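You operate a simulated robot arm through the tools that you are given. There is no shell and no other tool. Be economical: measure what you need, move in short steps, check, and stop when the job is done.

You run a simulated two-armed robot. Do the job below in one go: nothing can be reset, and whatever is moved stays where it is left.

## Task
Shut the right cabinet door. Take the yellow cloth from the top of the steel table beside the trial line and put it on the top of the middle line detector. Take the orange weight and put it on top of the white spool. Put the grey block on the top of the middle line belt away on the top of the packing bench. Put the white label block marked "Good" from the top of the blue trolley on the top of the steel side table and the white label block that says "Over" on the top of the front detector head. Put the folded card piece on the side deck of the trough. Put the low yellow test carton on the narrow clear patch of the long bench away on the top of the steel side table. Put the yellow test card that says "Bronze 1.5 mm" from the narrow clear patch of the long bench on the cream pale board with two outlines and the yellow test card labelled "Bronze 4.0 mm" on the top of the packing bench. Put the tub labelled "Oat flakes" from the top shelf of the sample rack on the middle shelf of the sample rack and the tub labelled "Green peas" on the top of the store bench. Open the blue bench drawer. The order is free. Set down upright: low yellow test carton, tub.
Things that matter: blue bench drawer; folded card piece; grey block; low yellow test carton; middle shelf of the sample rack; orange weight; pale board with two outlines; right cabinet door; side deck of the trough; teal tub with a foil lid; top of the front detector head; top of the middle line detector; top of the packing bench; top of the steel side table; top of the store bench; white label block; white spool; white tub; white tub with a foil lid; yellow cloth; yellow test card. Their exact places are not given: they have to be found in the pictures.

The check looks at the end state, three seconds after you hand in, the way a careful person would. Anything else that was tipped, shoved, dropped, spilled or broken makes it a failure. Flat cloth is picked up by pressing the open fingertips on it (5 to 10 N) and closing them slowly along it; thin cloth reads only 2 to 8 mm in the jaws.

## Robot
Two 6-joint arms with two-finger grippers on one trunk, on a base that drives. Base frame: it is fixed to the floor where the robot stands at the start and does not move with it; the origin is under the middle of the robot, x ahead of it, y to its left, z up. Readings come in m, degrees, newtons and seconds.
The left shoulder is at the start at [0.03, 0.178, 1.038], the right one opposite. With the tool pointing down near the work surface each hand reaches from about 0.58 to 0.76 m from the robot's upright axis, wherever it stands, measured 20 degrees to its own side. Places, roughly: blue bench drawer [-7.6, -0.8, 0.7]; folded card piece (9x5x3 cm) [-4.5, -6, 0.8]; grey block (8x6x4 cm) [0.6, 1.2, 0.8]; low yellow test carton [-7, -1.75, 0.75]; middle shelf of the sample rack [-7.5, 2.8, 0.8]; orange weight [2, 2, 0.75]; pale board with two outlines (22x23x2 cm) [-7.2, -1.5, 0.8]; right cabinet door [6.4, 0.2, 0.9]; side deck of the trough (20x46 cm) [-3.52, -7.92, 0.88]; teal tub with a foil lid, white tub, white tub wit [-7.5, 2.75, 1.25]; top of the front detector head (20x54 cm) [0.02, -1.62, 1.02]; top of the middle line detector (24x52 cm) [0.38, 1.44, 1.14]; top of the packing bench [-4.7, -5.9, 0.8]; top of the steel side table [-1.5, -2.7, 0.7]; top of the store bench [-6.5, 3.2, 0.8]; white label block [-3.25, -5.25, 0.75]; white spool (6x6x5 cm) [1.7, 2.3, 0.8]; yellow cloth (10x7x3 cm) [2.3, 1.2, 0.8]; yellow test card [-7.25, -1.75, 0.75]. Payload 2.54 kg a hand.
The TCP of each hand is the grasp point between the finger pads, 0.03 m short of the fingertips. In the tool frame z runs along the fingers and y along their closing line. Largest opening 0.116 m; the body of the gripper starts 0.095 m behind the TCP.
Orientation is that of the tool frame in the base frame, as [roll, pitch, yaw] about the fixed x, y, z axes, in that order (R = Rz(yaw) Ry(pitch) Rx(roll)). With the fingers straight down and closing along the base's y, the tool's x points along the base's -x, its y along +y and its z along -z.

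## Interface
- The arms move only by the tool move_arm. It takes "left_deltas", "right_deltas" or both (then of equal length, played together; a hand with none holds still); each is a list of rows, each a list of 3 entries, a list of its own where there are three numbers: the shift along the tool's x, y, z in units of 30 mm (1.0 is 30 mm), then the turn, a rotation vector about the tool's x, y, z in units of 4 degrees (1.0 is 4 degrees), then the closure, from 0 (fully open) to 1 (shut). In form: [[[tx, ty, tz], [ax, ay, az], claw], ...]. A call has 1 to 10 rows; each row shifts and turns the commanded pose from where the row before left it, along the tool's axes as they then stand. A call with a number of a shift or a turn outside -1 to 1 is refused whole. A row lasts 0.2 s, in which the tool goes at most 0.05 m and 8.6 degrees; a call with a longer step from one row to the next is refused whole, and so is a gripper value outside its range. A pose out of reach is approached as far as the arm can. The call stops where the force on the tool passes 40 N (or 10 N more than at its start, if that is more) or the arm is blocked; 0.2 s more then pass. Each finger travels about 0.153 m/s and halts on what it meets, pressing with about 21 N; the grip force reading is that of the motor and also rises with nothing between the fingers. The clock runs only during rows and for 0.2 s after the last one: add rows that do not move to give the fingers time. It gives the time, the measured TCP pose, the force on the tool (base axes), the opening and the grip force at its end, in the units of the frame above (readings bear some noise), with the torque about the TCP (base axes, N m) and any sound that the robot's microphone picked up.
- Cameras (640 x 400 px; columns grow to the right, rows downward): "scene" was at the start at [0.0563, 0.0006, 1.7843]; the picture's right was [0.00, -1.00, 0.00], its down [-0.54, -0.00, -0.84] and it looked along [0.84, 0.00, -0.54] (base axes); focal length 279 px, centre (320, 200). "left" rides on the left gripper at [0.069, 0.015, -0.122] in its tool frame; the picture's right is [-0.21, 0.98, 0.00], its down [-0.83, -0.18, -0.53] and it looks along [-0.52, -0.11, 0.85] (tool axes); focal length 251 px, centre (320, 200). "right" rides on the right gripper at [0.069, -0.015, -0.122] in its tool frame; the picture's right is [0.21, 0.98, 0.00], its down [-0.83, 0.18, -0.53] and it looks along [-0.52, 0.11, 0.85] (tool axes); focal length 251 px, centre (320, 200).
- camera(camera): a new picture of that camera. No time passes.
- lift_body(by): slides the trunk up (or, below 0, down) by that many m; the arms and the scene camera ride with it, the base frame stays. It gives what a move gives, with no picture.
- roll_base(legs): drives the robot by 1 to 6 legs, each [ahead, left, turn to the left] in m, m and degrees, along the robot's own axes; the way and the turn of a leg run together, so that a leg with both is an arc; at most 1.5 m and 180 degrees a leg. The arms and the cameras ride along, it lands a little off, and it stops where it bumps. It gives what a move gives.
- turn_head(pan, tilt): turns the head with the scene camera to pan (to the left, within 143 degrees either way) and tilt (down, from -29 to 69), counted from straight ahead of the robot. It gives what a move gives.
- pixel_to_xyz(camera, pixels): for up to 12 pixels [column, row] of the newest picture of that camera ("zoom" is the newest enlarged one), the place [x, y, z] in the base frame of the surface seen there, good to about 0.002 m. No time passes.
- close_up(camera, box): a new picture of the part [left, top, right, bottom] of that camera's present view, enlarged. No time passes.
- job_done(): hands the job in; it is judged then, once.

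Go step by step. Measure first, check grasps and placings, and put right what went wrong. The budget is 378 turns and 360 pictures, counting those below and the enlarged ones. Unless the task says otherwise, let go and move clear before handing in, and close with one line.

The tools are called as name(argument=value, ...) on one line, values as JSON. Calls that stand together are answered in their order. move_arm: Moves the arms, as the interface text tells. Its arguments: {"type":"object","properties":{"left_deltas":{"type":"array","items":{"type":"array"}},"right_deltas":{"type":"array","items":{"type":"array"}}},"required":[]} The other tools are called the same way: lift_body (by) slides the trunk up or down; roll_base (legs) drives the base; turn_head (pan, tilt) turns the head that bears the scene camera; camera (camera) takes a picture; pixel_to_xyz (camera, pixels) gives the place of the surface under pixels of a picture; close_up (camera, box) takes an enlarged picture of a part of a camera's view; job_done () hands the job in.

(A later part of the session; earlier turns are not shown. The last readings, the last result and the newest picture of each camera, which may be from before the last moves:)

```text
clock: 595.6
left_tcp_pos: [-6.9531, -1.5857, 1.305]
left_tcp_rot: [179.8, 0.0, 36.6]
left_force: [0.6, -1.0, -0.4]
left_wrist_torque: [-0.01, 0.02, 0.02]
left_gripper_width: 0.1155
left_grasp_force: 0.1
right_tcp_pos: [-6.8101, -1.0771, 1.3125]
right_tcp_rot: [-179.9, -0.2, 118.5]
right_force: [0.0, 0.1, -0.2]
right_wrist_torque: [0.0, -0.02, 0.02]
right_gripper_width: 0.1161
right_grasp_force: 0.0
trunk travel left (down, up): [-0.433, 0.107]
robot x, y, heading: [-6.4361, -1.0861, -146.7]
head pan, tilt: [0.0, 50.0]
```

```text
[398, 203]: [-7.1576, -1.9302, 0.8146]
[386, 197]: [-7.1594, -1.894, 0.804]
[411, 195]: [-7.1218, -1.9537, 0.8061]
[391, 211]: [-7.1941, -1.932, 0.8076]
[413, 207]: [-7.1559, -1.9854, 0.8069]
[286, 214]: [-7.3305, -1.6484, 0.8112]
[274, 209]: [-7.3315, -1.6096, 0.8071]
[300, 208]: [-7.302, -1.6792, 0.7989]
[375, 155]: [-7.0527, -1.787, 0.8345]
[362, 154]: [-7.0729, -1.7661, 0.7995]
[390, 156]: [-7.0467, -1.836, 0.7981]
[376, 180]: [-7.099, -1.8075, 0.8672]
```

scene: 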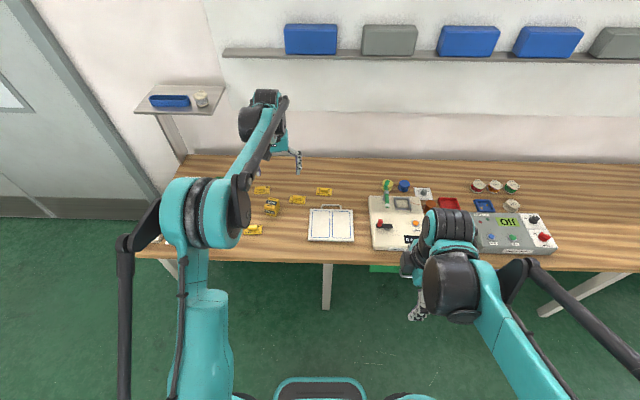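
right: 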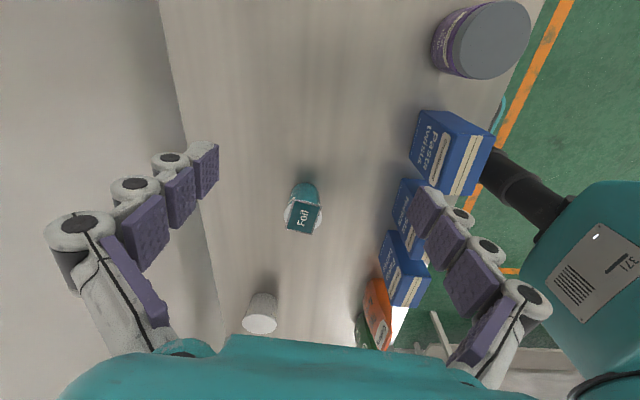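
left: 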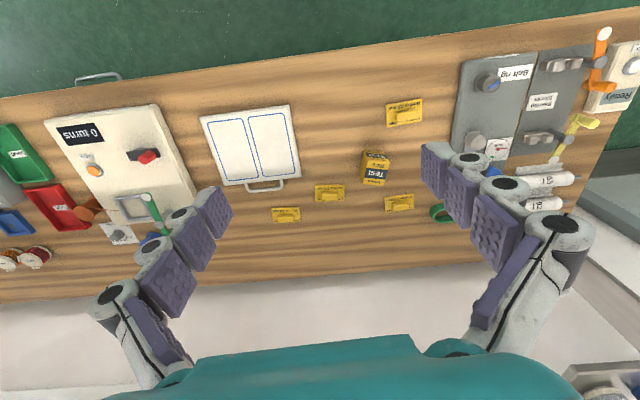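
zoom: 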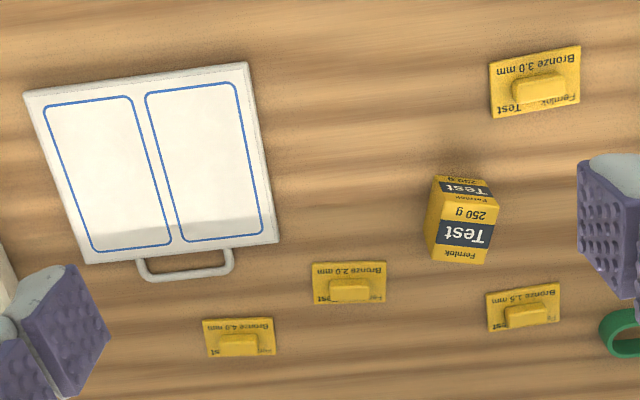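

Card 1.5: handle at (−7.162,−1.935), axis −58°. I'll retract the left hand and move in for the right hand.

move_arm(left_deltas=[[[0.95, 0.1, 0], [0, 0, 0], 0], [[0.95, 0.1, 0], [0, 0, 0], 0], [[0.95, 0.1, 0], [0, 0, 0], 0], [[0.95, 0.1, 0], [0, 0, 0], 0], [[0.95, 0.1, 0], [0, 0, 0], 0], [[0.95, 0.1, 0], [0, 0, 0], 0], [[0.95, 0.1, 0], [0, 0, 0], 0]], right_deltas=[[[0, 0, 0], [0, 0, 0], 0], [[0, 0, 0], [0, 0, 0], 0.2], [[0, 0, 0], [0, 0, 0], 0.4], [[0, 0, 0], [0, 0, 0], 0.4], [[0, 0, 0], [0, 0, 0], 0.4], [[0, 0, 0], [0, 0, 0], 0.4], [[0, 0, 0], [0, 0, 0], 0.4]])

roll_base(legs=[[0.339, 0.345, 0], [0, 0, 7.7]])

lift_body(by=-0.18)

camera(camera="right")

camera(camera="scene")

```text
clock: 597.2
left_tcp_pos: [-6.7814, -1.4801, 1.3056]
left_tcp_rot: [179.5, 0.1, 36.6]
left_force: [-0.5, 1.0, 0.1]
left_wrist_torque: [-0.02, 0.05, -0.01]
left_gripper_width: 0.1161
left_grasp_force: 0.1
right_tcp_pos: [-6.8085, -1.0756, 1.3141]
right_tcp_rot: [-179.9, -0.1, 118.6]
right_force: [0.1, 0.2, 0.9]
right_wrist_torque: [-0.03, 0.01, -0.02]
right_gripper_width: 0.0697
right_grasp_force: 0.0
trunk travel left (down, up): [-0.433, 0.107]
robot x, y, heading: [-6.4389, -1.0823, -146.7]
head pan, tilt: [0.0, 50.0]
```

```text
clock: 600.7
left_tcp_pos: [-6.8174, -2.0077, 1.306]
left_tcp_rot: [179.7, 0.0, 45.6]
left_force: [0.3, -0.1, 0.2]
left_wrist_torque: [0.04, 0.0, -0.02]
left_gripper_width: 0.116
left_grasp_force: 0.1
right_tcp_pos: [-6.9069, -1.6111, 1.3131]
right_tcp_rot: [-179.9, -0.1, 127.7]
right_force: [-0.5, 1.1, 0.4]
right_wrist_torque: [0.01, 0.0, 0.0]
right_gripper_width: 0.0697
right_grasp_force: 0.0
trunk travel left (down, up): [-0.433, 0.107]
robot x, y, heading: [-6.5383, -1.5629, -137.8]
head pan, tilt: [0.0, 50.0]
```

```text
clock: 602.7
left_tcp_pos: [-6.818, -2.0064, 1.1265]
left_tcp_rot: [179.7, 0.0, 45.6]
left_force: [-0.1, 1.3, 0.4]
left_wrist_torque: [0.01, -0.02, -0.02]
left_gripper_width: 0.1159
left_grasp_force: 0.0
right_tcp_pos: [-6.9073, -1.6111, 1.1335]
right_tcp_rot: [-179.8, -0.1, 127.6]
right_force: [0.1, 0.0, -0.2]
right_wrist_torque: [0.02, -0.02, 0.0]
right_gripper_width: 0.0699
right_grasp_force: 0.0
trunk travel left (down, up): [-0.253, 0.287]
robot x, y, heading: [-6.5381, -1.5577, -137.7]
head pan, tilt: [0.0, 50.0]
```

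```text
190 pictures are left
```

right: 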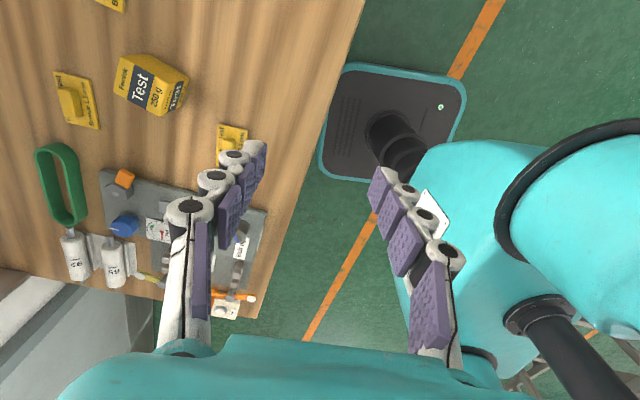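

```text
189 pictures are left
```

scene: 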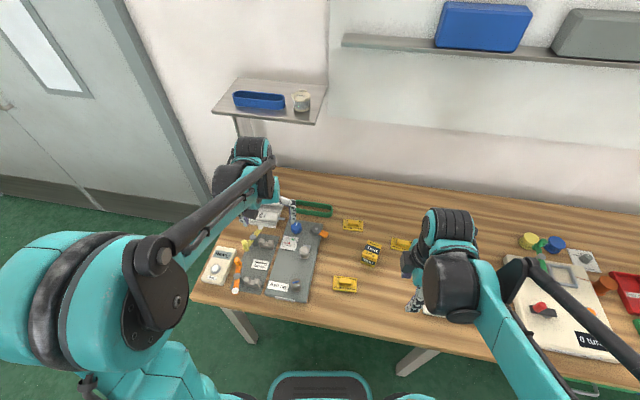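

Moving the right hand over card 1.5.

move_arm(right_deltas=[[[-0.36, -0.98, 0.3], [0, 0, 0.7], 0.4], [[-0.36, -0.98, 0.3], [0, 0, 0.65], 0.4], [[-0.36, -0.98, 0.3], [0, 0, 0], 0.4], [[-0.36, -0.98, 0.3], [0, 0, 0], 0.4], [[-0.36, -0.98, 0.3], [0, 0, 0], 0.4], [[-0.36, -0.98, 0.3], [0, 0, 0], 0.4], [[-0.36, -0.98, 0.3], [0, 0, 0], 0.4], [[-0.36, -0.98, 0.3], [0, 0, 0], 0.4], [[-0.36, -0.98, 0.3], [0, 0, 0], 0.4], [[-0.36, -0.98, 0.3], [0, 0, 0], 0.4]])

move_arm(right_deltas=[[[-0.33, -1, 0.3], [0, 0, 0], 0.4], [[-0.33, -1, 0.3], [0, 0, 0], 0.4], [[-0.33, -0.9, 0.3], [0, 0, 0], 0.4]])

camera(camera="right")

```text
clock: 604.9
left_tcp_pos: [-6.8194, -2.0078, 1.1262]
left_tcp_rot: [179.8, 0.0, 45.6]
left_force: [-0.6, 0.6, 0.6]
left_wrist_torque: [0.0, 0.01, -0.01]
left_gripper_width: 0.1158
left_grasp_force: 0.0
right_tcp_pos: [-7.0961, -1.8623, 1.0437]
right_tcp_rot: [-180.0, -0.1, 122.2]
right_force: [-0.2, -0.4, -0.2]
right_wrist_torque: [0.03, 0.01, -0.01]
right_gripper_width: 0.0695
right_grasp_force: 0.0
trunk travel left (down, up): [-0.253, 0.287]
robot x, y, heading: [-6.5427, -1.5582, -138.2]
head pan, tilt: [0.0, 50.0]
```

```text
clock: 605.7
left_tcp_pos: [-6.8186, -2.0078, 1.1259]
left_tcp_rot: [179.7, -0.1, 45.5]
left_force: [-0.1, -1.2, -0.3]
left_wrist_torque: [0.01, -0.02, -0.01]
left_gripper_width: 0.1162
left_grasp_force: 0.0
right_tcp_pos: [-7.1559, -1.9343, 1.0183]
right_tcp_rot: [180.0, -0.1, 122.2]
right_force: [0.7, -0.5, 0.0]
right_wrist_torque: [-0.01, 0.01, -0.01]
right_gripper_width: 0.0697
right_grasp_force: 0.1
trunk travel left (down, up): [-0.253, 0.287]
robot x, y, heading: [-6.5373, -1.5609, -138.2]
head pan, tilt: [0.0, 50.0]
```

```text
188 pictures are left
```

right: 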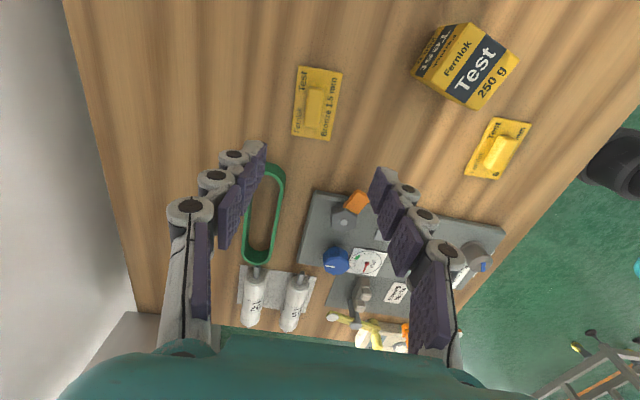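

close_up(camera="right", box=[270, 50, 366, 150])

pixel_to_xyz(camera="right", pixels=[[316, 107], [310, 88], [326, 92], [306, 122], [320, 125], [300, 70], [340, 74], [293, 132], [330, 138], [270, 200]])

```text
4.00 times, centred on (318, 100) of right
```

zoom: 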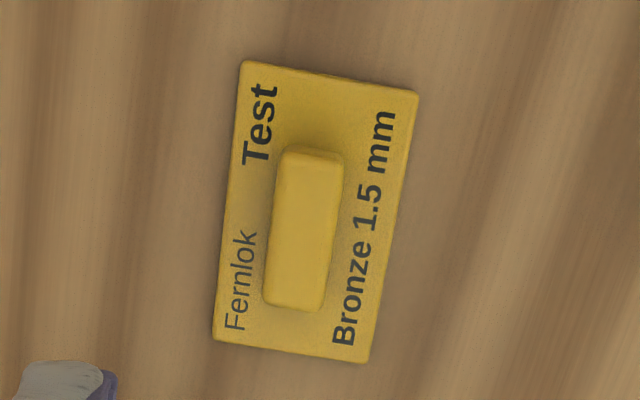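

```text
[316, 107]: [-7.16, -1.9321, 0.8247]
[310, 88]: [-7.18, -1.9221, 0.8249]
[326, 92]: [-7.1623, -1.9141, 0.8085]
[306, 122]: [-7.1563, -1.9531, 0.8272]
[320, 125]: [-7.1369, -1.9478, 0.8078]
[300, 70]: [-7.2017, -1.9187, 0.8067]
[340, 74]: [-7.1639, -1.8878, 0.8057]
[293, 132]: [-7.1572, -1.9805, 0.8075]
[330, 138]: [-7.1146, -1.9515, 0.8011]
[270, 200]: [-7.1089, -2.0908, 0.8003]
```

"Bronze 1.5 mm" confirmed, handle centre (−7.161,−1.933). Descending to grip its handle.

move_arm(right_deltas=[[[0.13, -0.11, 0.9], [0, 0, -1], 0.55], [[0, 0, 1], [0, 0, -0.08], 0.55], [[0, 0, 1], [0, 0, 0], 0.55], [[0, 0, 1], [0, 0, 0], 0.55], [[0, 0, 1], [0, 0, 0], 0.55], [[0, 0, 1.0], [0, 0, 0], 0.55], [[0, 0, 0], [0, 0, 0], 0.8], [[0, 0, 0], [0, 0, 0], 1], [[0, 0, 0], [0, 0, 0], 1]])

camera(camera="right")

```text
clock: 607.7
left_tcp_pos: [-6.8166, -2.0063, 1.1277]
left_tcp_rot: [179.7, -0.1, 45.6]
left_force: [0.5, -0.8, -0.3]
left_wrist_torque: [-0.01, -0.02, 0.01]
left_gripper_width: 0.1161
left_grasp_force: 0.1
right_tcp_pos: [-7.1591, -1.9337, 0.8408]
right_tcp_rot: [-179.9, -0.1, 126.6]
right_force: [1.1, 0.2, 0.1]
right_wrist_torque: [-0.03, 0.01, -0.03]
right_gripper_width: 0.0191
right_grasp_force: 20.8
trunk travel left (down, up): [-0.253, 0.287]
robot x, y, heading: [-6.5368, -1.5583, -138.2]
head pan, tilt: [0.0, 50.0]
```

```text
186 pictures are left
```

right: 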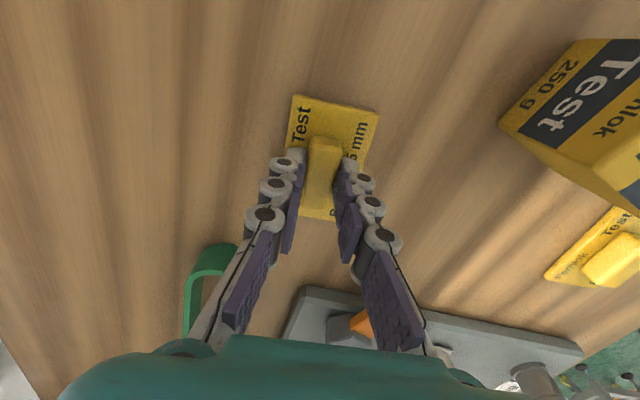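

Gripped. Lifting, then turning the base right toward the board.

move_arm(right_deltas=[[[0, 0, -0.7], [0, 0, 0], 1], [[0, 0, -1], [0, 0, 0], 1], [[0, 0, -1], [0, 0, 0], 1], [[0, 0, -1], [0, 0, 0], 1], [[0, 0, -1], [0, 0, 0], 1], [[0, 0, -1], [0, 0, 0], 1]])

roll_base(legs=[[0, 0, -25]])

camera(camera="right")

```text
clock: 609.1
left_tcp_pos: [-6.8179, -2.0056, 1.1251]
left_tcp_rot: [179.8, 0.2, 45.6]
left_force: [-0.1, -0.4, -0.1]
left_wrist_torque: [0.0, 0.05, 0.0]
left_gripper_width: 0.1162
left_grasp_force: 0.1
right_tcp_pos: [-7.1566, -1.9299, 1.0117]
right_tcp_rot: [-179.9, 0.0, 126.5]
right_force: [0.0, 0.3, -0.6]
right_wrist_torque: [0.03, 0.02, -0.02]
right_gripper_width: 0.0189
right_grasp_force: 20.9
trunk travel left (down, up): [-0.253, 0.287]
robot x, y, heading: [-6.5395, -1.5627, -137.8]
head pan, tilt: [0.0, 50.0]
```

```text
clock: 610.7
left_tcp_pos: [-6.9771, -1.8521, 1.1256]
left_tcp_rot: [179.7, 0.0, 21.3]
left_force: [0.5, -0.6, 0.7]
left_wrist_torque: [-0.03, 0.05, 0.03]
left_gripper_width: 0.1162
left_grasp_force: 0.1
right_tcp_pos: [-7.2538, -1.6423, 1.0103]
right_tcp_rot: [-179.9, -0.1, 102.2]
right_force: [0.1, 0.0, -1.0]
right_wrist_torque: [-0.05, -0.01, 0.02]
right_gripper_width: 0.0193
right_grasp_force: 21.5
trunk travel left (down, up): [-0.253, 0.287]
robot x, y, heading: [-6.537, -1.558, -162.0]
head pan, tilt: [0.0, 50.0]
```

```text
185 pictures are left
```

right: 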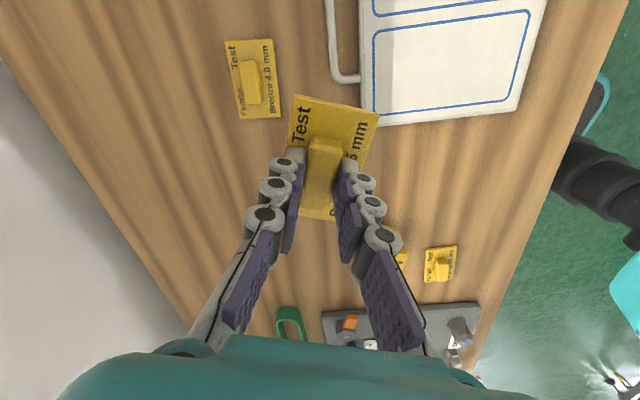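

Board's nearer outline is centred at (450,65) in this view; measuring.

pixel_to_xyz(camera="right", pixels=[[450, 65], [378, 40], [380, 112], [525, 20], [512, 98], [250, 80], [365, 122]])

```text
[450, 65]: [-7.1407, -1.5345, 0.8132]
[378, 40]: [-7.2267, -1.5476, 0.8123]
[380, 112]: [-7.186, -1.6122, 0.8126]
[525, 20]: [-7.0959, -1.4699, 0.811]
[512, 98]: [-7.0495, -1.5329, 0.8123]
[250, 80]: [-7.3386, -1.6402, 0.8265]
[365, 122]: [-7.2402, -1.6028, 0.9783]
```

Placing at (−7.139,−1.541), turning the card square on the way.

move_arm(right_deltas=[[[0, 0, 0], [0, 0, -1], 1], [[0, 0, 0], [0, 0, -1], 1], [[0, 0, 0], [0, 0, -1], 1], [[0, 0, 0], [0, 0, -1], 1], [[0, 0, 0], [0, 0, -1], 1], [[0.17, 1, 0], [0, 0, 0], 1], [[0.17, 1, 0], [0, 0, 0], 1], [[0.17, 1, 0.2], [0, 0, 0], 1], [[0.17, 1, 0.4], [0, 0, 0], 1], [[0.17, 1, 0.5], [0, 0, 0], 1]])

move_arm(right_deltas=[[[0, 0, 1], [0, 0, 0], 1], [[0, 0, 1], [0, 0, 0], 1], [[0, 0, 1], [0, 0, 0], 1], [[0, 0, 0.6], [0, 0, 0], 1]])

camera(camera="right")

```text
clock: 612.9
left_tcp_pos: [-6.9769, -1.8515, 1.1259]
left_tcp_rot: [179.7, 0.1, 21.3]
left_force: [0.4, 0.6, 0.4]
left_wrist_torque: [0.0, 0.01, -0.01]
left_gripper_width: 0.1162
left_grasp_force: 0.0
right_tcp_pos: [-7.1387, -1.5429, 0.979]
right_tcp_rot: [-180.0, -0.1, 122.2]
right_force: [0.4, -0.2, -0.5]
right_wrist_torque: [-0.04, 0.04, 0.0]
right_gripper_width: 0.0191
right_grasp_force: 21.3
trunk travel left (down, up): [-0.253, 0.287]
robot x, y, heading: [-6.5361, -1.5588, -162.0]
head pan, tilt: [0.0, 50.0]
```

```text
clock: 613.9
left_tcp_pos: [-6.9776, -1.8525, 1.126]
left_tcp_rot: [179.7, -0.1, 21.2]
left_force: [0.8, 0.1, 1.0]
left_wrist_torque: [-0.01, 0.0, 0.02]
left_gripper_width: 0.1159
left_grasp_force: 0.1
right_tcp_pos: [-7.1392, -1.5395, 0.869]
right_tcp_rot: [-180.0, -0.1, 122.2]
right_force: [0.4, -0.1, -1.0]
right_wrist_torque: [0.01, 0.0, -0.02]
right_gripper_width: 0.0192
right_grasp_force: 21.0
trunk travel left (down, up): [-0.253, 0.287]
robot x, y, heading: [-6.5397, -1.5611, -162.2]
head pan, tilt: [0.0, 50.0]
```

```text
184 pictures are left
```

right: 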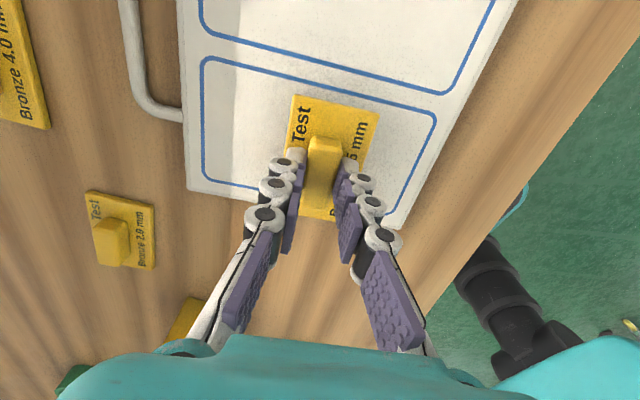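

Within the outline. Lower 15 mm, release, rise.

move_arm(right_deltas=[[[0, 0, 0.3], [0, 0, 0], 1], [[0, 0, 0.18], [0, 0, 0], 1], [[0, 0, 0.02], [0, 0, 0], 0.8], [[0, 0, 0], [0, 0, 0], 0.55], [[0, 0, 0], [0, 0, 0], 0.55], [[0, 0, -1], [0, 0, 0], 0.55], [[0, 0, -1], [0, 0, 0], 0.55], [[0, 0, -1], [0, 0, 0], 0.55], [[0, 0, -1], [0, 0, 0], 0.4], [[0, 0, -1], [0, 0, 0], 0.4]])

camera(camera="right")

```text
clock: 616.1
left_tcp_pos: [-6.9764, -1.8517, 1.1264]
left_tcp_rot: [179.8, 0.0, 21.2]
left_force: [0.7, -0.5, -0.3]
left_wrist_torque: [-0.01, 0.04, -0.01]
left_gripper_width: 0.116
left_grasp_force: 0.0
right_tcp_pos: [-7.1385, -1.5418, 1.0061]
right_tcp_rot: [-179.9, -0.1, 122.2]
right_force: [0.1, -0.6, 0.5]
right_wrist_torque: [0.01, 0.0, 0.04]
right_gripper_width: 0.0696
right_grasp_force: 0.1
trunk travel left (down, up): [-0.253, 0.287]
robot x, y, heading: [-6.5376, -1.5591, -162.4]
head pan, tilt: [0.0, 50.0]
```

```text
183 pictures are left
```

right: 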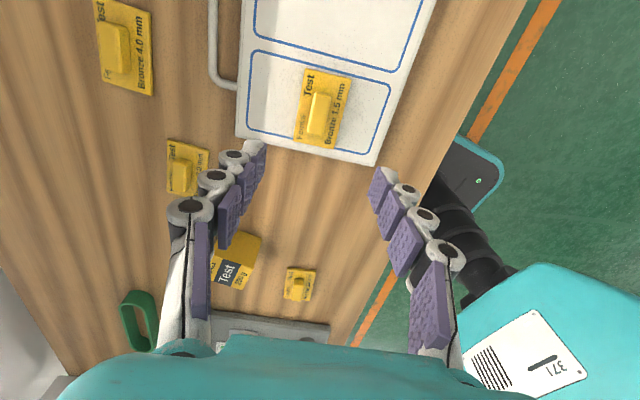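

Card lies inside the outline. Now the blue drawer: raise, back off and move north along the bench.

lift_body(by=0.25)

roll_base(legs=[[-0.35, 0, 0], [0.24, -1.2, 0], [0, 0, 20]])

turn_head(pan=-5, tilt=55)

camera(camera="scene")

camera(camera="right")

```text
clock: 618.7
left_tcp_pos: [-6.9773, -1.8515, 1.376]
left_tcp_rot: [179.7, 0.0, 21.3]
left_force: [-0.6, 0.1, -0.5]
left_wrist_torque: [0.0, 0.04, -0.03]
left_gripper_width: 0.1161
left_grasp_force: 0.1
right_tcp_pos: [-7.1393, -1.5408, 1.2547]
right_tcp_rot: [180.0, -0.1, 122.2]
right_force: [0.2, 0.7, -0.9]
right_wrist_torque: [0.0, 0.01, 0.0]
right_gripper_width: 0.0695
right_grasp_force: 0.0
trunk travel left (down, up): [-0.503, 0.037]
robot x, y, heading: [-6.5387, -1.5596, -161.9]
head pan, tilt: [0.0, 50.0]
```

```text
clock: 627.7
left_tcp_pos: [-7.1099, -0.8517, 1.3756]
left_tcp_rot: [179.8, -0.1, 42.8]
left_force: [-0.7, -0.4, -1.0]
left_wrist_torque: [-0.03, 0.04, -0.01]
left_gripper_width: 0.1163
left_grasp_force: 0.0
right_tcp_pos: [-7.3735, -0.6219, 1.2555]
right_tcp_rot: [-180.0, -0.2, 143.7]
right_force: [0.5, 0.1, -0.3]
right_wrist_torque: [-0.01, 0.02, 0.01]
right_gripper_width: 0.0695
right_grasp_force: 0.0
trunk travel left (down, up): [-0.503, 0.037]
robot x, y, heading: [-6.8078, -0.4197, -140.7]
head pan, tilt: [0.0, 50.0]
```

```text
clock: 628.4
left_tcp_pos: [-7.1097, -0.8511, 1.3747]
left_tcp_rot: [179.9, 0.0, 42.6]
left_force: [0.8, 0.0, 1.0]
left_wrist_torque: [0.01, -0.04, 0.01]
left_gripper_width: 0.1159
left_grasp_force: 0.1
right_tcp_pos: [-7.3752, -0.6209, 1.2553]
right_tcp_rot: [179.9, -0.1, 143.8]
right_force: [-0.1, 0.3, -0.2]
right_wrist_torque: [-0.02, 0.0, 0.0]
right_gripper_width: 0.0697
right_grasp_force: 0.1
trunk travel left (down, up): [-0.503, 0.037]
robot x, y, heading: [-6.8056, -0.4235, -140.7]
head pan, tilt: [-5.0, 55.0]
```

```text
182 pictures are left
```

scene: 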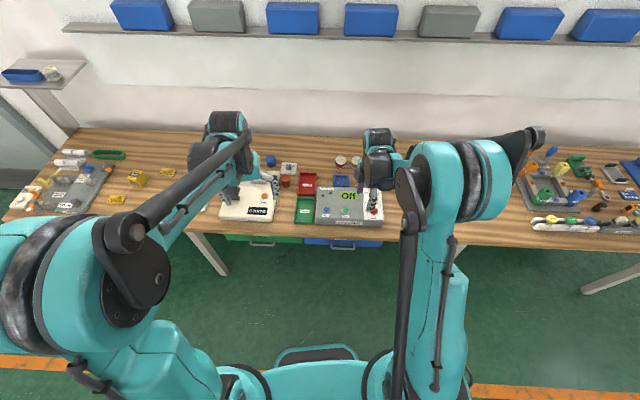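

```text
181 pictures are left
```

right: 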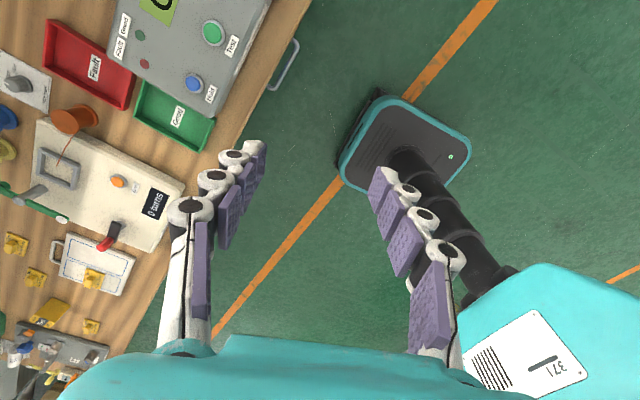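

The blue drawer's handle shows at (287,68) in the hand view. Measuring it.

close_up(camera="right", box=[220, 10, 348, 110])

pixel_to_xyz(camera="right", pixels=[[297, 40], [272, 89], [293, 60], [285, 75], [296, 50], [280, 84], [255, 100], [290, 20]])

close_up(camera="scene", box=[270, 215, 430, 275])

pixel_to_xyz(camera="scene", pixels=[[332, 246], [354, 248], [343, 249], [310, 243], [375, 247], [343, 242], [262, 246]])

```text
4.00 times, centred on (284, 60) of right
```

zoom: 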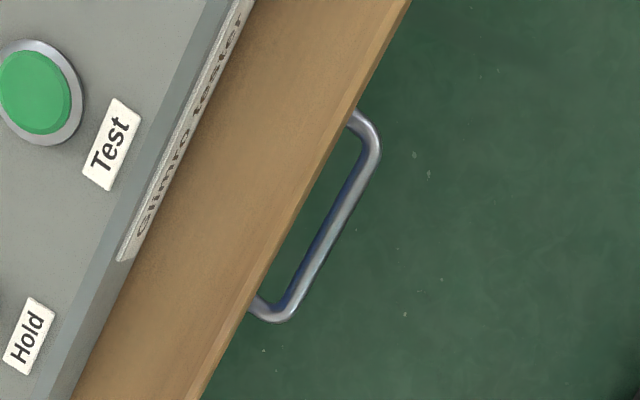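

```text
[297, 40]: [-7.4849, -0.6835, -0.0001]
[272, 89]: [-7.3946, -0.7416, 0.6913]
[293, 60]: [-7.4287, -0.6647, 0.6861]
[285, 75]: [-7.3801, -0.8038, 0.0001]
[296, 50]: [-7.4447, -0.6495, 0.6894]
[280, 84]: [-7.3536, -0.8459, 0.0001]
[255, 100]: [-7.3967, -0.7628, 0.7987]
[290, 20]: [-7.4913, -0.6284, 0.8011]
```

```text
4.00 times, centred on (350, 245) of scene
```

zoom: 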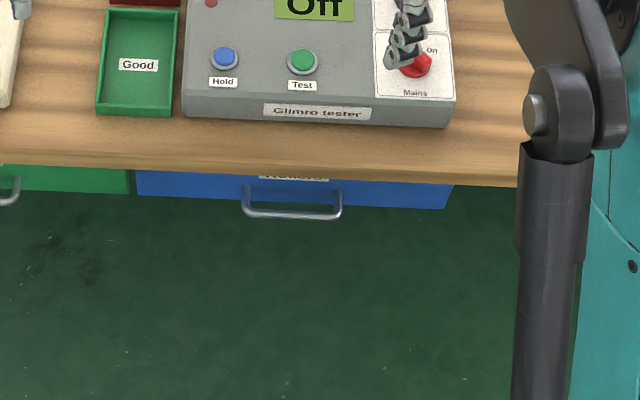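

```text
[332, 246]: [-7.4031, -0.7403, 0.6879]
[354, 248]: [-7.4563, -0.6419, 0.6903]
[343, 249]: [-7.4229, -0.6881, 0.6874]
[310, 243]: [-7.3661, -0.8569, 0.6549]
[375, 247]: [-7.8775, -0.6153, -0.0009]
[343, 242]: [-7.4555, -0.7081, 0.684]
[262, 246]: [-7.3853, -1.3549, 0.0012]
```

The bench overhang blocks a vertical hook, so I'll grip the bar with the tool tilted 45° and fingers above/below it. First square the base and turn the hand.

roll_base(legs=[[0.016, 0.059, -8]])

move_arm(right_deltas=[[[0, 0.5, 0], [0, 0, 0.9], 0.4], [[0, 0.5, 0], [0, 0, 0.9], 0.4], [[0, 0.5, 0], [0, 0, 0.9], 0.4], [[0, 0.5, 0], [0, 0, 0.9], 0.4], [[0, 0, 0], [1, 0, 0], 0.4], [[0, 0, 0], [1, 0, 0], 0.4], [[0, 0, 0], [1, 0, 0], 0.4], [[0, 0, 0], [1, 0, 0], 0.4], [[0, 0, 0], [1, 0, 0], 0.4], [[0, 0, 0], [1, 0, 0], 0.4]])

move_arm(right_deltas=[[[0, 0, 0], [1, 0, 0], 0.5], [[0, 0, 0], [1, 0, 0], 0.6], [[0, 0, 0], [1, 0, 0], 0.65], [[0, 0, 0], [1, 0, 0], 0.65], [[0, 0, 0], [1, 0, 0], 0.65], [[0, 0, 0], [0, 0, 0], 0.65]])

camera(camera="right")

```text
clock: 629.4
left_tcp_pos: [-7.1478, -0.8589, 1.3762]
left_tcp_rot: [179.9, 0.1, 34.5]
left_force: [-0.7, 0.3, 0.5]
left_wrist_torque: [-0.02, 0.01, -0.01]
left_gripper_width: 0.1162
left_grasp_force: 0.0
right_tcp_pos: [-7.3763, -0.5937, 1.2551]
right_tcp_rot: [-179.9, -0.1, 135.4]
right_force: [-0.9, -0.3, -0.6]
right_wrist_torque: [0.0, 0.01, 0.02]
right_gripper_width: 0.0696
right_grasp_force: 0.1
trunk travel left (down, up): [-0.503, 0.037]
robot x, y, heading: [-6.7904, -0.4751, -149.2]
head pan, tilt: [-5.0, 55.0]
```

```text
clock: 631.6
left_tcp_pos: [-7.1479, -0.8589, 1.3763]
left_tcp_rot: [179.8, 0.1, 34.5]
left_force: [0.1, -0.1, 0.0]
left_wrist_torque: [0.01, 0.0, -0.03]
left_gripper_width: 0.1164
left_grasp_force: 0.1
right_tcp_pos: [-7.3289, -0.5555, 1.2556]
right_tcp_rot: [-155.9, -0.2, 121.0]
right_force: [0.5, 0.2, 0.5]
right_wrist_torque: [-0.03, -0.03, -0.03]
right_gripper_width: 0.0695
right_grasp_force: 0.1
trunk travel left (down, up): [-0.503, 0.037]
robot x, y, heading: [-6.7881, -0.4787, -149.0]
head pan, tilt: [-5.0, 55.0]
```

```text
clock: 633.0
left_tcp_pos: [-7.1476, -0.8605, 1.3762]
left_tcp_rot: [179.6, 0.0, 34.6]
left_force: [-0.2, -1.0, 0.0]
left_wrist_torque: [0.01, 0.01, -0.01]
left_gripper_width: 0.116
left_grasp_force: 0.0
right_tcp_pos: [-7.3426, -0.5616, 1.2819]
right_tcp_rot: [-136.0, -0.1, 121.0]
right_force: [-0.3, -0.9, 1.0]
right_wrist_torque: [-0.01, 0.01, -0.01]
right_gripper_width: 0.0407
right_grasp_force: 0.1
right hand out of reach, approached as far as the arm can: row 4, 5
trunk travel left (down, up): [-0.503, 0.037]
robot x, y, heading: [-6.7863, -0.4737, -148.7]
head pan, tilt: [-5.0, 55.0]
```

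```text
178 pictures are left
```

right: 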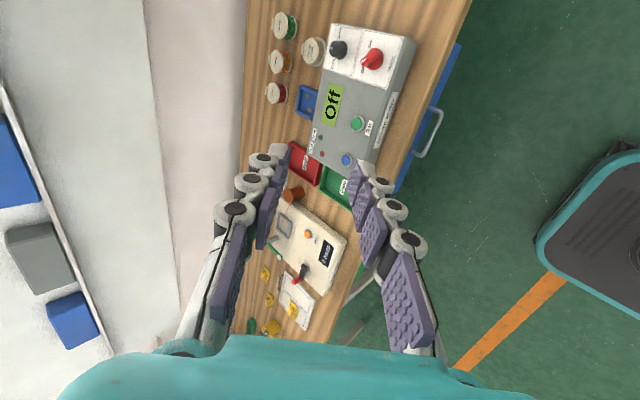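

Tilt set (44°). Lowering the trunk 0.4 m with both hands in front of the bench edge.

lift_body(by=-0.4)

camera(camera="right")

```text
clock: 636.8
left_tcp_pos: [-7.1473, -0.8609, 0.9775]
left_tcp_rot: [179.7, 0.0, 34.4]
left_force: [-0.5, 1.3, 0.5]
left_wrist_torque: [0.02, 0.0, 0.01]
left_gripper_width: 0.1162
left_grasp_force: 0.0
right_tcp_pos: [-7.3413, -0.561, 0.8823]
right_tcp_rot: [-136.1, -0.1, 121.0]
right_force: [-0.4, 1.0, 0.0]
right_wrist_torque: [0.01, -0.01, -0.03]
right_gripper_width: 0.0406
right_grasp_force: 0.0
trunk travel left (down, up): [-0.103, 0.437]
robot x, y, heading: [-6.7856, -0.4787, -149.2]
head pan, tilt: [-5.0, 55.0]
```

```text
177 pictures are left
```

right: 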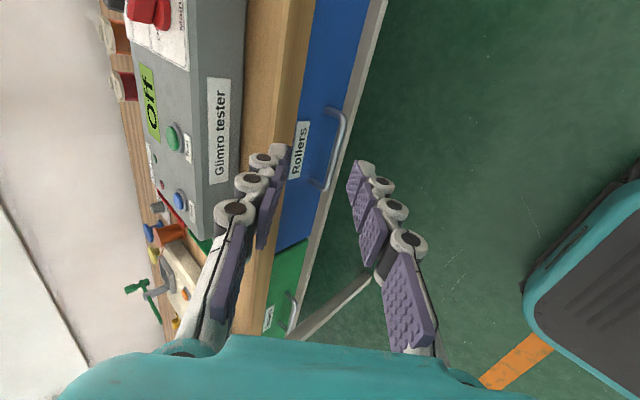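

Handle clearly visible from (342,112) to (318,185). Measuring.

pixel_to_xyz(camera="right", pixels=[[344, 120], [342, 130], [338, 142], [335, 155], [330, 170], [326, 182], [312, 150], [290, 120]])

```text
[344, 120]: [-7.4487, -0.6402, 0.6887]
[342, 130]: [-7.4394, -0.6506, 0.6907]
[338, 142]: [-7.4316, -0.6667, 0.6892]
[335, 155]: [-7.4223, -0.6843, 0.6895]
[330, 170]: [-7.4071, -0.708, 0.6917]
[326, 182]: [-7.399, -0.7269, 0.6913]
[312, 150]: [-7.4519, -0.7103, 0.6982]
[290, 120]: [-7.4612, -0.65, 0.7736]
```

Aligning 10 cm short of the bar along the tool axis.

move_arm(right_deltas=[[[-0.42, 0.26, 0.81], [0, 0, 0], 0.65], [[-0.42, 0.26, 0.81], [0, 0, 0], 0.65], [[-0.42, 0.26, 0.81], [0, 0, 0], 0.65], [[-0.42, 0.26, 0.81], [0, 0, 0], 0.65], [[-0.42, 0.26, 0.81], [0, 0, 0], 0.65]])

camera(camera="right")

```text
clock: 638.0
left_tcp_pos: [-7.1485, -0.8596, 0.9769]
left_tcp_rot: [179.7, 0.1, 34.5]
left_force: [-0.2, 0.2, 0.7]
left_wrist_torque: [0.02, -0.04, 0.01]
left_gripper_width: 0.1162
left_grasp_force: 0.0
right_tcp_pos: [-7.3914, -0.6643, 0.8184]
right_tcp_rot: [-136.3, 0.0, 121.0]
right_force: [-0.1, 0.3, -1.1]
right_wrist_torque: [-0.01, -0.02, -0.01]
right_gripper_width: 0.0406
right_grasp_force: 0.1
right hand out of reach, approached as far as the arm can: row 1, 2, 3, 4, 5
trunk travel left (down, up): [-0.103, 0.437]
robot x, y, heading: [-6.7859, -0.4767, -149.1]
head pan, tilt: [-5.0, 55.0]
```

```text
176 pictures are left
```

right: 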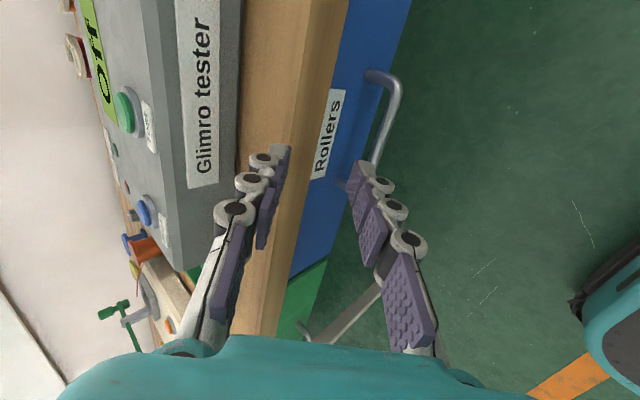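

Too close for this posture: back the base 0.13 m, lower the trunk 6 cm, and try again.

roll_base(legs=[[-0.13, 0, 0]])

lift_body(by=-0.06)

camera(camera="right")

```text
clock: 639.3
left_tcp_pos: [-7.039, -0.795, 0.9762]
left_tcp_rot: [179.6, 0.1, 34.3]
left_force: [-0.3, 1.0, 0.6]
left_wrist_torque: [-0.04, 0.07, 0.01]
left_gripper_width: 0.1157
left_grasp_force: 0.0
right_tcp_pos: [-7.2821, -0.5973, 0.8204]
right_tcp_rot: [-136.2, -0.2, 121.0]
right_force: [0.2, -0.1, 0.5]
right_wrist_torque: [-0.04, 0.01, 0.02]
right_gripper_width: 0.0404
right_grasp_force: 0.1
trunk travel left (down, up): [-0.103, 0.437]
robot x, y, heading: [-6.6779, -0.4144, -149.1]
head pan, tilt: [-5.0, 55.0]
```

```text
clock: 640.3
left_tcp_pos: [-7.0388, -0.7946, 0.9165]
left_tcp_rot: [179.7, 0.0, 34.3]
left_force: [-0.4, 0.4, -0.3]
left_wrist_torque: [0.0, 0.0, -0.02]
left_gripper_width: 0.1159
left_grasp_force: 0.2
right_tcp_pos: [-7.2815, -0.5977, 0.7605]
right_tcp_rot: [-136.3, -0.1, 120.9]
right_force: [-0.2, 0.7, 0.9]
right_wrist_torque: [0.0, -0.01, -0.01]
right_gripper_width: 0.0406
right_grasp_force: 0.0
trunk travel left (down, up): [-0.043, 0.497]
robot x, y, heading: [-6.6758, -0.4113, -148.8]
head pan, tilt: [-5.0, 55.0]
```

```text
175 pictures are left
```

right: 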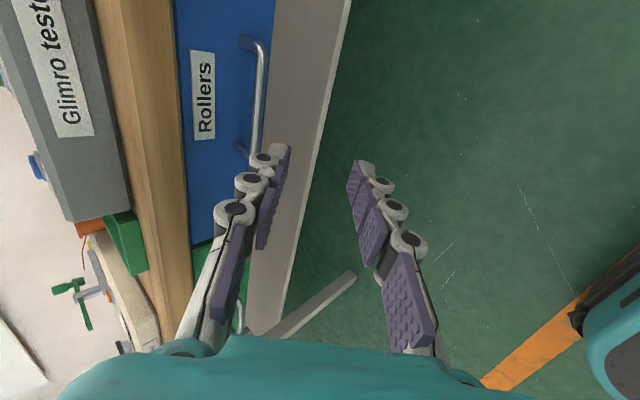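

Shifting up-inward, then along the axis to just short of the bar.

move_arm(right_deltas=[[[0, -0.77, 0], [0, 0, 0], 0.65], [[0, -0.77, 0], [0, 0, 0], 0.65], [[0, -0.77, 0.3], [0, 0, 0], 0.65], [[0, 0, 0.9], [0, 0, 0], 0.65], [[0, 0, 0.9], [0, 0, 0], 0.65], [[0, 0, 0.9], [0, 0, 0], 0.65]])

camera(camera="right")

```text
clock: 641.7
left_tcp_pos: [-7.0405, -0.7968, 0.9157]
left_tcp_rot: [179.7, 0.0, 34.4]
left_force: [0.2, 0.3, 0.0]
left_wrist_torque: [-0.01, -0.01, 0.03]
left_gripper_width: 0.1158
left_grasp_force: 0.1
right_tcp_pos: [-7.3789, -0.6561, 0.7439]
right_tcp_rot: [-136.3, -0.1, 120.9]
right_force: [0.2, 0.3, 1.0]
right_wrist_torque: [0.03, -0.01, -0.03]
right_gripper_width: 0.0404
right_grasp_force: 0.1
trunk travel left (down, up): [-0.043, 0.497]
robot x, y, heading: [-6.6808, -0.41, -148.8]
head pan, tilt: [-5.0, 55.0]
```

```text
174 pictures are left
```

right: 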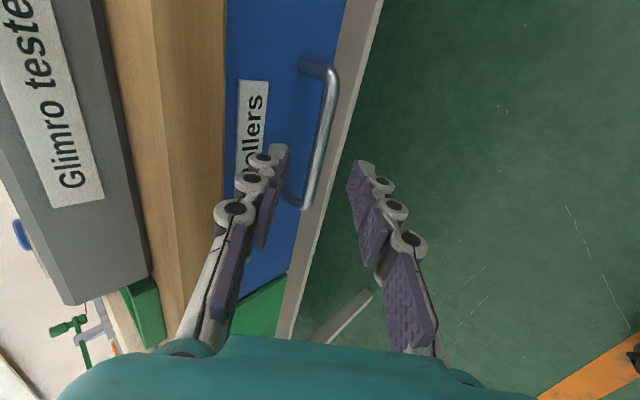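

The bar runs between the fingers. Advance 6 cm and close.

move_arm(right_deltas=[[[0, 0, 0.8], [0, 0, 0], 0.65], [[0, 0, 0.8], [0, 0, 0], 0.65], [[0, 0, 0.5], [0, 0, 0], 0.65], [[0, 0, 0], [0, 0, 0], 0.85], [[0, 0, 0], [0, 0, 0], 1], [[0, 0, 0], [0, 0, 0], 1]])

camera(camera="right")

```text
clock: 643.1
left_tcp_pos: [-7.04, -0.7949, 0.9159]
left_tcp_rot: [179.8, 0.0, 34.4]
left_force: [-0.2, 0.0, -1.4]
left_wrist_torque: [0.05, -0.01, 0.03]
left_gripper_width: 0.1161
left_grasp_force: 0.0
right_tcp_pos: [-7.4164, -0.6789, 0.6969]
right_tcp_rot: [-136.3, -0.1, 120.8]
right_force: [13.2, 6.6, -13.1]
right_wrist_torque: [0.3, -0.2, 0.06]
right_gripper_width: 0.0108
right_grasp_force: 37.9
trunk travel left (down, up): [-0.043, 0.497]
robot x, y, heading: [-6.6786, -0.4118, -149.0]
head pan, tilt: [-5.0, 55.0]
```

```text
173 pictures are left
```

right: 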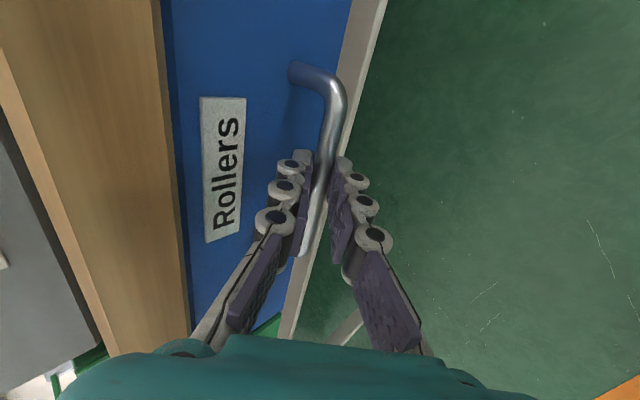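

Bar gripped (11 mm). Pulling by backing the base.

roll_base(legs=[[-0.1, 0, 0]])

camera(camera="right")

```text
clock: 644.2
left_tcp_pos: [-6.9541, -0.7436, 0.9155]
left_tcp_rot: [179.7, 0.0, 34.4]
left_force: [0.7, 0.2, -0.3]
left_wrist_torque: [-0.01, 0.0, -0.01]
left_gripper_width: 0.116
left_grasp_force: 0.0
right_tcp_pos: [-7.3324, -0.6261, 0.6973]
right_tcp_rot: [-136.4, -0.1, 121.0]
right_force: [1.7, -0.9, -15.1]
right_wrist_torque: [0.02, -0.16, 0.26]
right_gripper_width: 0.0108
right_grasp_force: 38.0
trunk travel left (down, up): [-0.043, 0.497]
robot x, y, heading: [-6.5912, -0.3568, -149.2]
head pan, tilt: [-5.0, 55.0]
```

```text
172 pictures are left
```

right: 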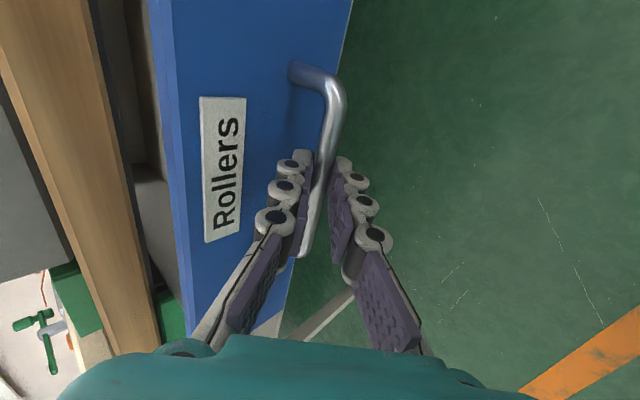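

Drawer slides out. Pull on another 15 cm.

roll_base(legs=[[-0.13, 0, 0]])

camera(camera="right")

camera(camera="scene")

```text
clock: 645.5
left_tcp_pos: [-6.8391, -0.6738, 0.9155]
left_tcp_rot: [179.8, 0.0, 34.3]
left_force: [-0.1, 0.7, -0.7]
left_wrist_torque: [0.0, 0.01, -0.02]
left_gripper_width: 0.1161
left_grasp_force: 0.1
right_tcp_pos: [-7.216, -0.5574, 0.6965]
right_tcp_rot: [-136.4, 0.0, 120.9]
right_force: [-2.2, 4.3, -11.2]
right_wrist_torque: [0.24, -0.04, 0.07]
right_gripper_width: 0.0106
right_grasp_force: 37.8
trunk travel left (down, up): [-0.043, 0.497]
robot x, y, heading: [-6.4767, -0.29, -149.3]
head pan, tilt: [-5.0, 55.0]
```

```text
171 pictures are left
```

right: 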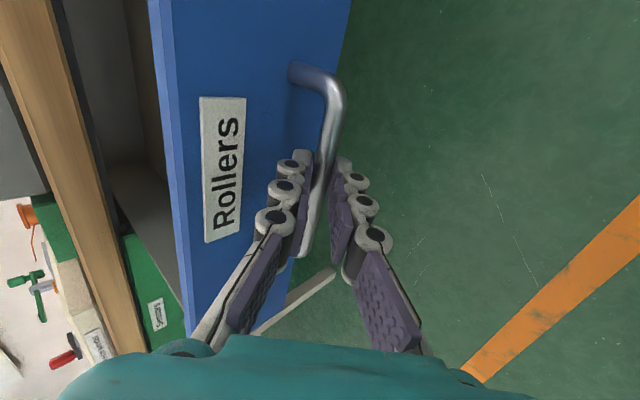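

```text
170 pictures are left
```

scene: 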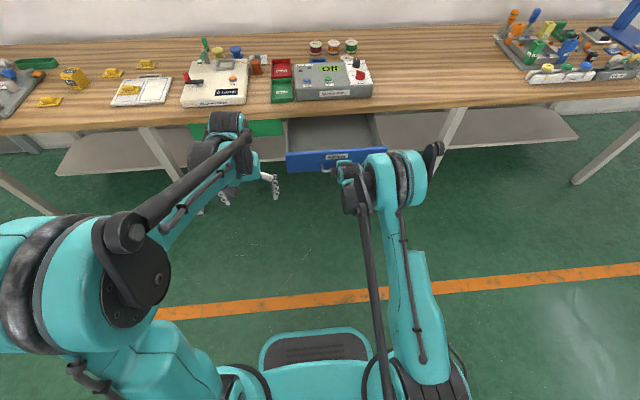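

Open by about 23 cm; I'll pull another 5 cm in case there is more travel.

roll_base(legs=[[-0.06, 0, 0]])

move_arm(right_deltas=[[[0, 0, 0], [0, 0, 0], 0.8], [[0, 0, 0], [0, 0, 0], 0.6], [[0, 0, 0], [0, 0, 0], 0.6], [[0, 0, -0.8], [0, 0, 0], 0.6], [[0, 0, -1], [0, 0, 0], 0.6], [[0, 0, -1], [0, 0, 0], 0.5]])

camera(camera="right")

```text
clock: 646.5
left_tcp_pos: [-6.7861, -0.6427, 0.9162]
left_tcp_rot: [179.7, 0.0, 34.4]
left_force: [-0.2, -0.6, 0.6]
left_wrist_torque: [-0.03, 0.01, 0.01]
left_gripper_width: 0.116
left_grasp_force: 0.0
right_tcp_pos: [-7.1648, -0.5254, 0.6975]
right_tcp_rot: [-136.5, 0.0, 120.9]
right_force: [-5.1, 11.0, -8.8]
right_wrist_torque: [0.44, 0.09, -0.17]
right_gripper_width: 0.011
right_grasp_force: 37.9
trunk travel left (down, up): [-0.043, 0.497]
robot x, y, heading: [-6.4267, -0.26, -148.9]
head pan, tilt: [-5.0, 55.0]
```

```text
clock: 647.9
left_tcp_pos: [-6.7857, -0.6422, 0.9161]
left_tcp_rot: [179.7, 0.1, 34.4]
left_force: [-0.1, 0.1, -0.8]
left_wrist_torque: [0.0, 0.01, -0.02]
left_gripper_width: 0.116
left_grasp_force: 0.0
right_tcp_pos: [-7.1152, -0.4956, 0.7613]
right_tcp_rot: [-136.3, -0.2, 120.9]
right_force: [-0.4, -0.2, -0.1]
right_wrist_torque: [0.02, 0.0, -0.01]
right_gripper_width: 0.058
right_grasp_force: 0.0
trunk travel left (down, up): [-0.043, 0.497]
robot x, y, heading: [-6.4276, -0.2648, -149.2]
head pan, tilt: [-5.0, 55.0]
```

```text
169 pictures are left
```

right: 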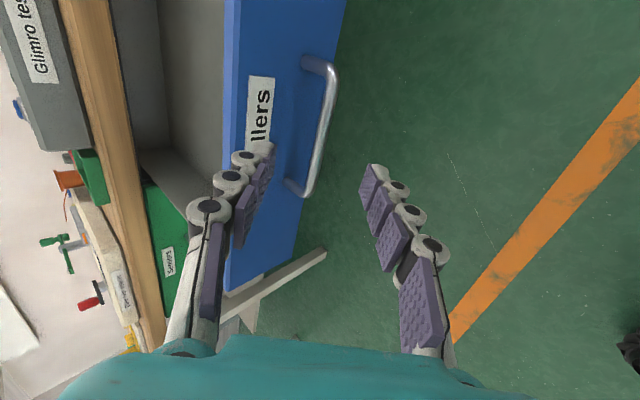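

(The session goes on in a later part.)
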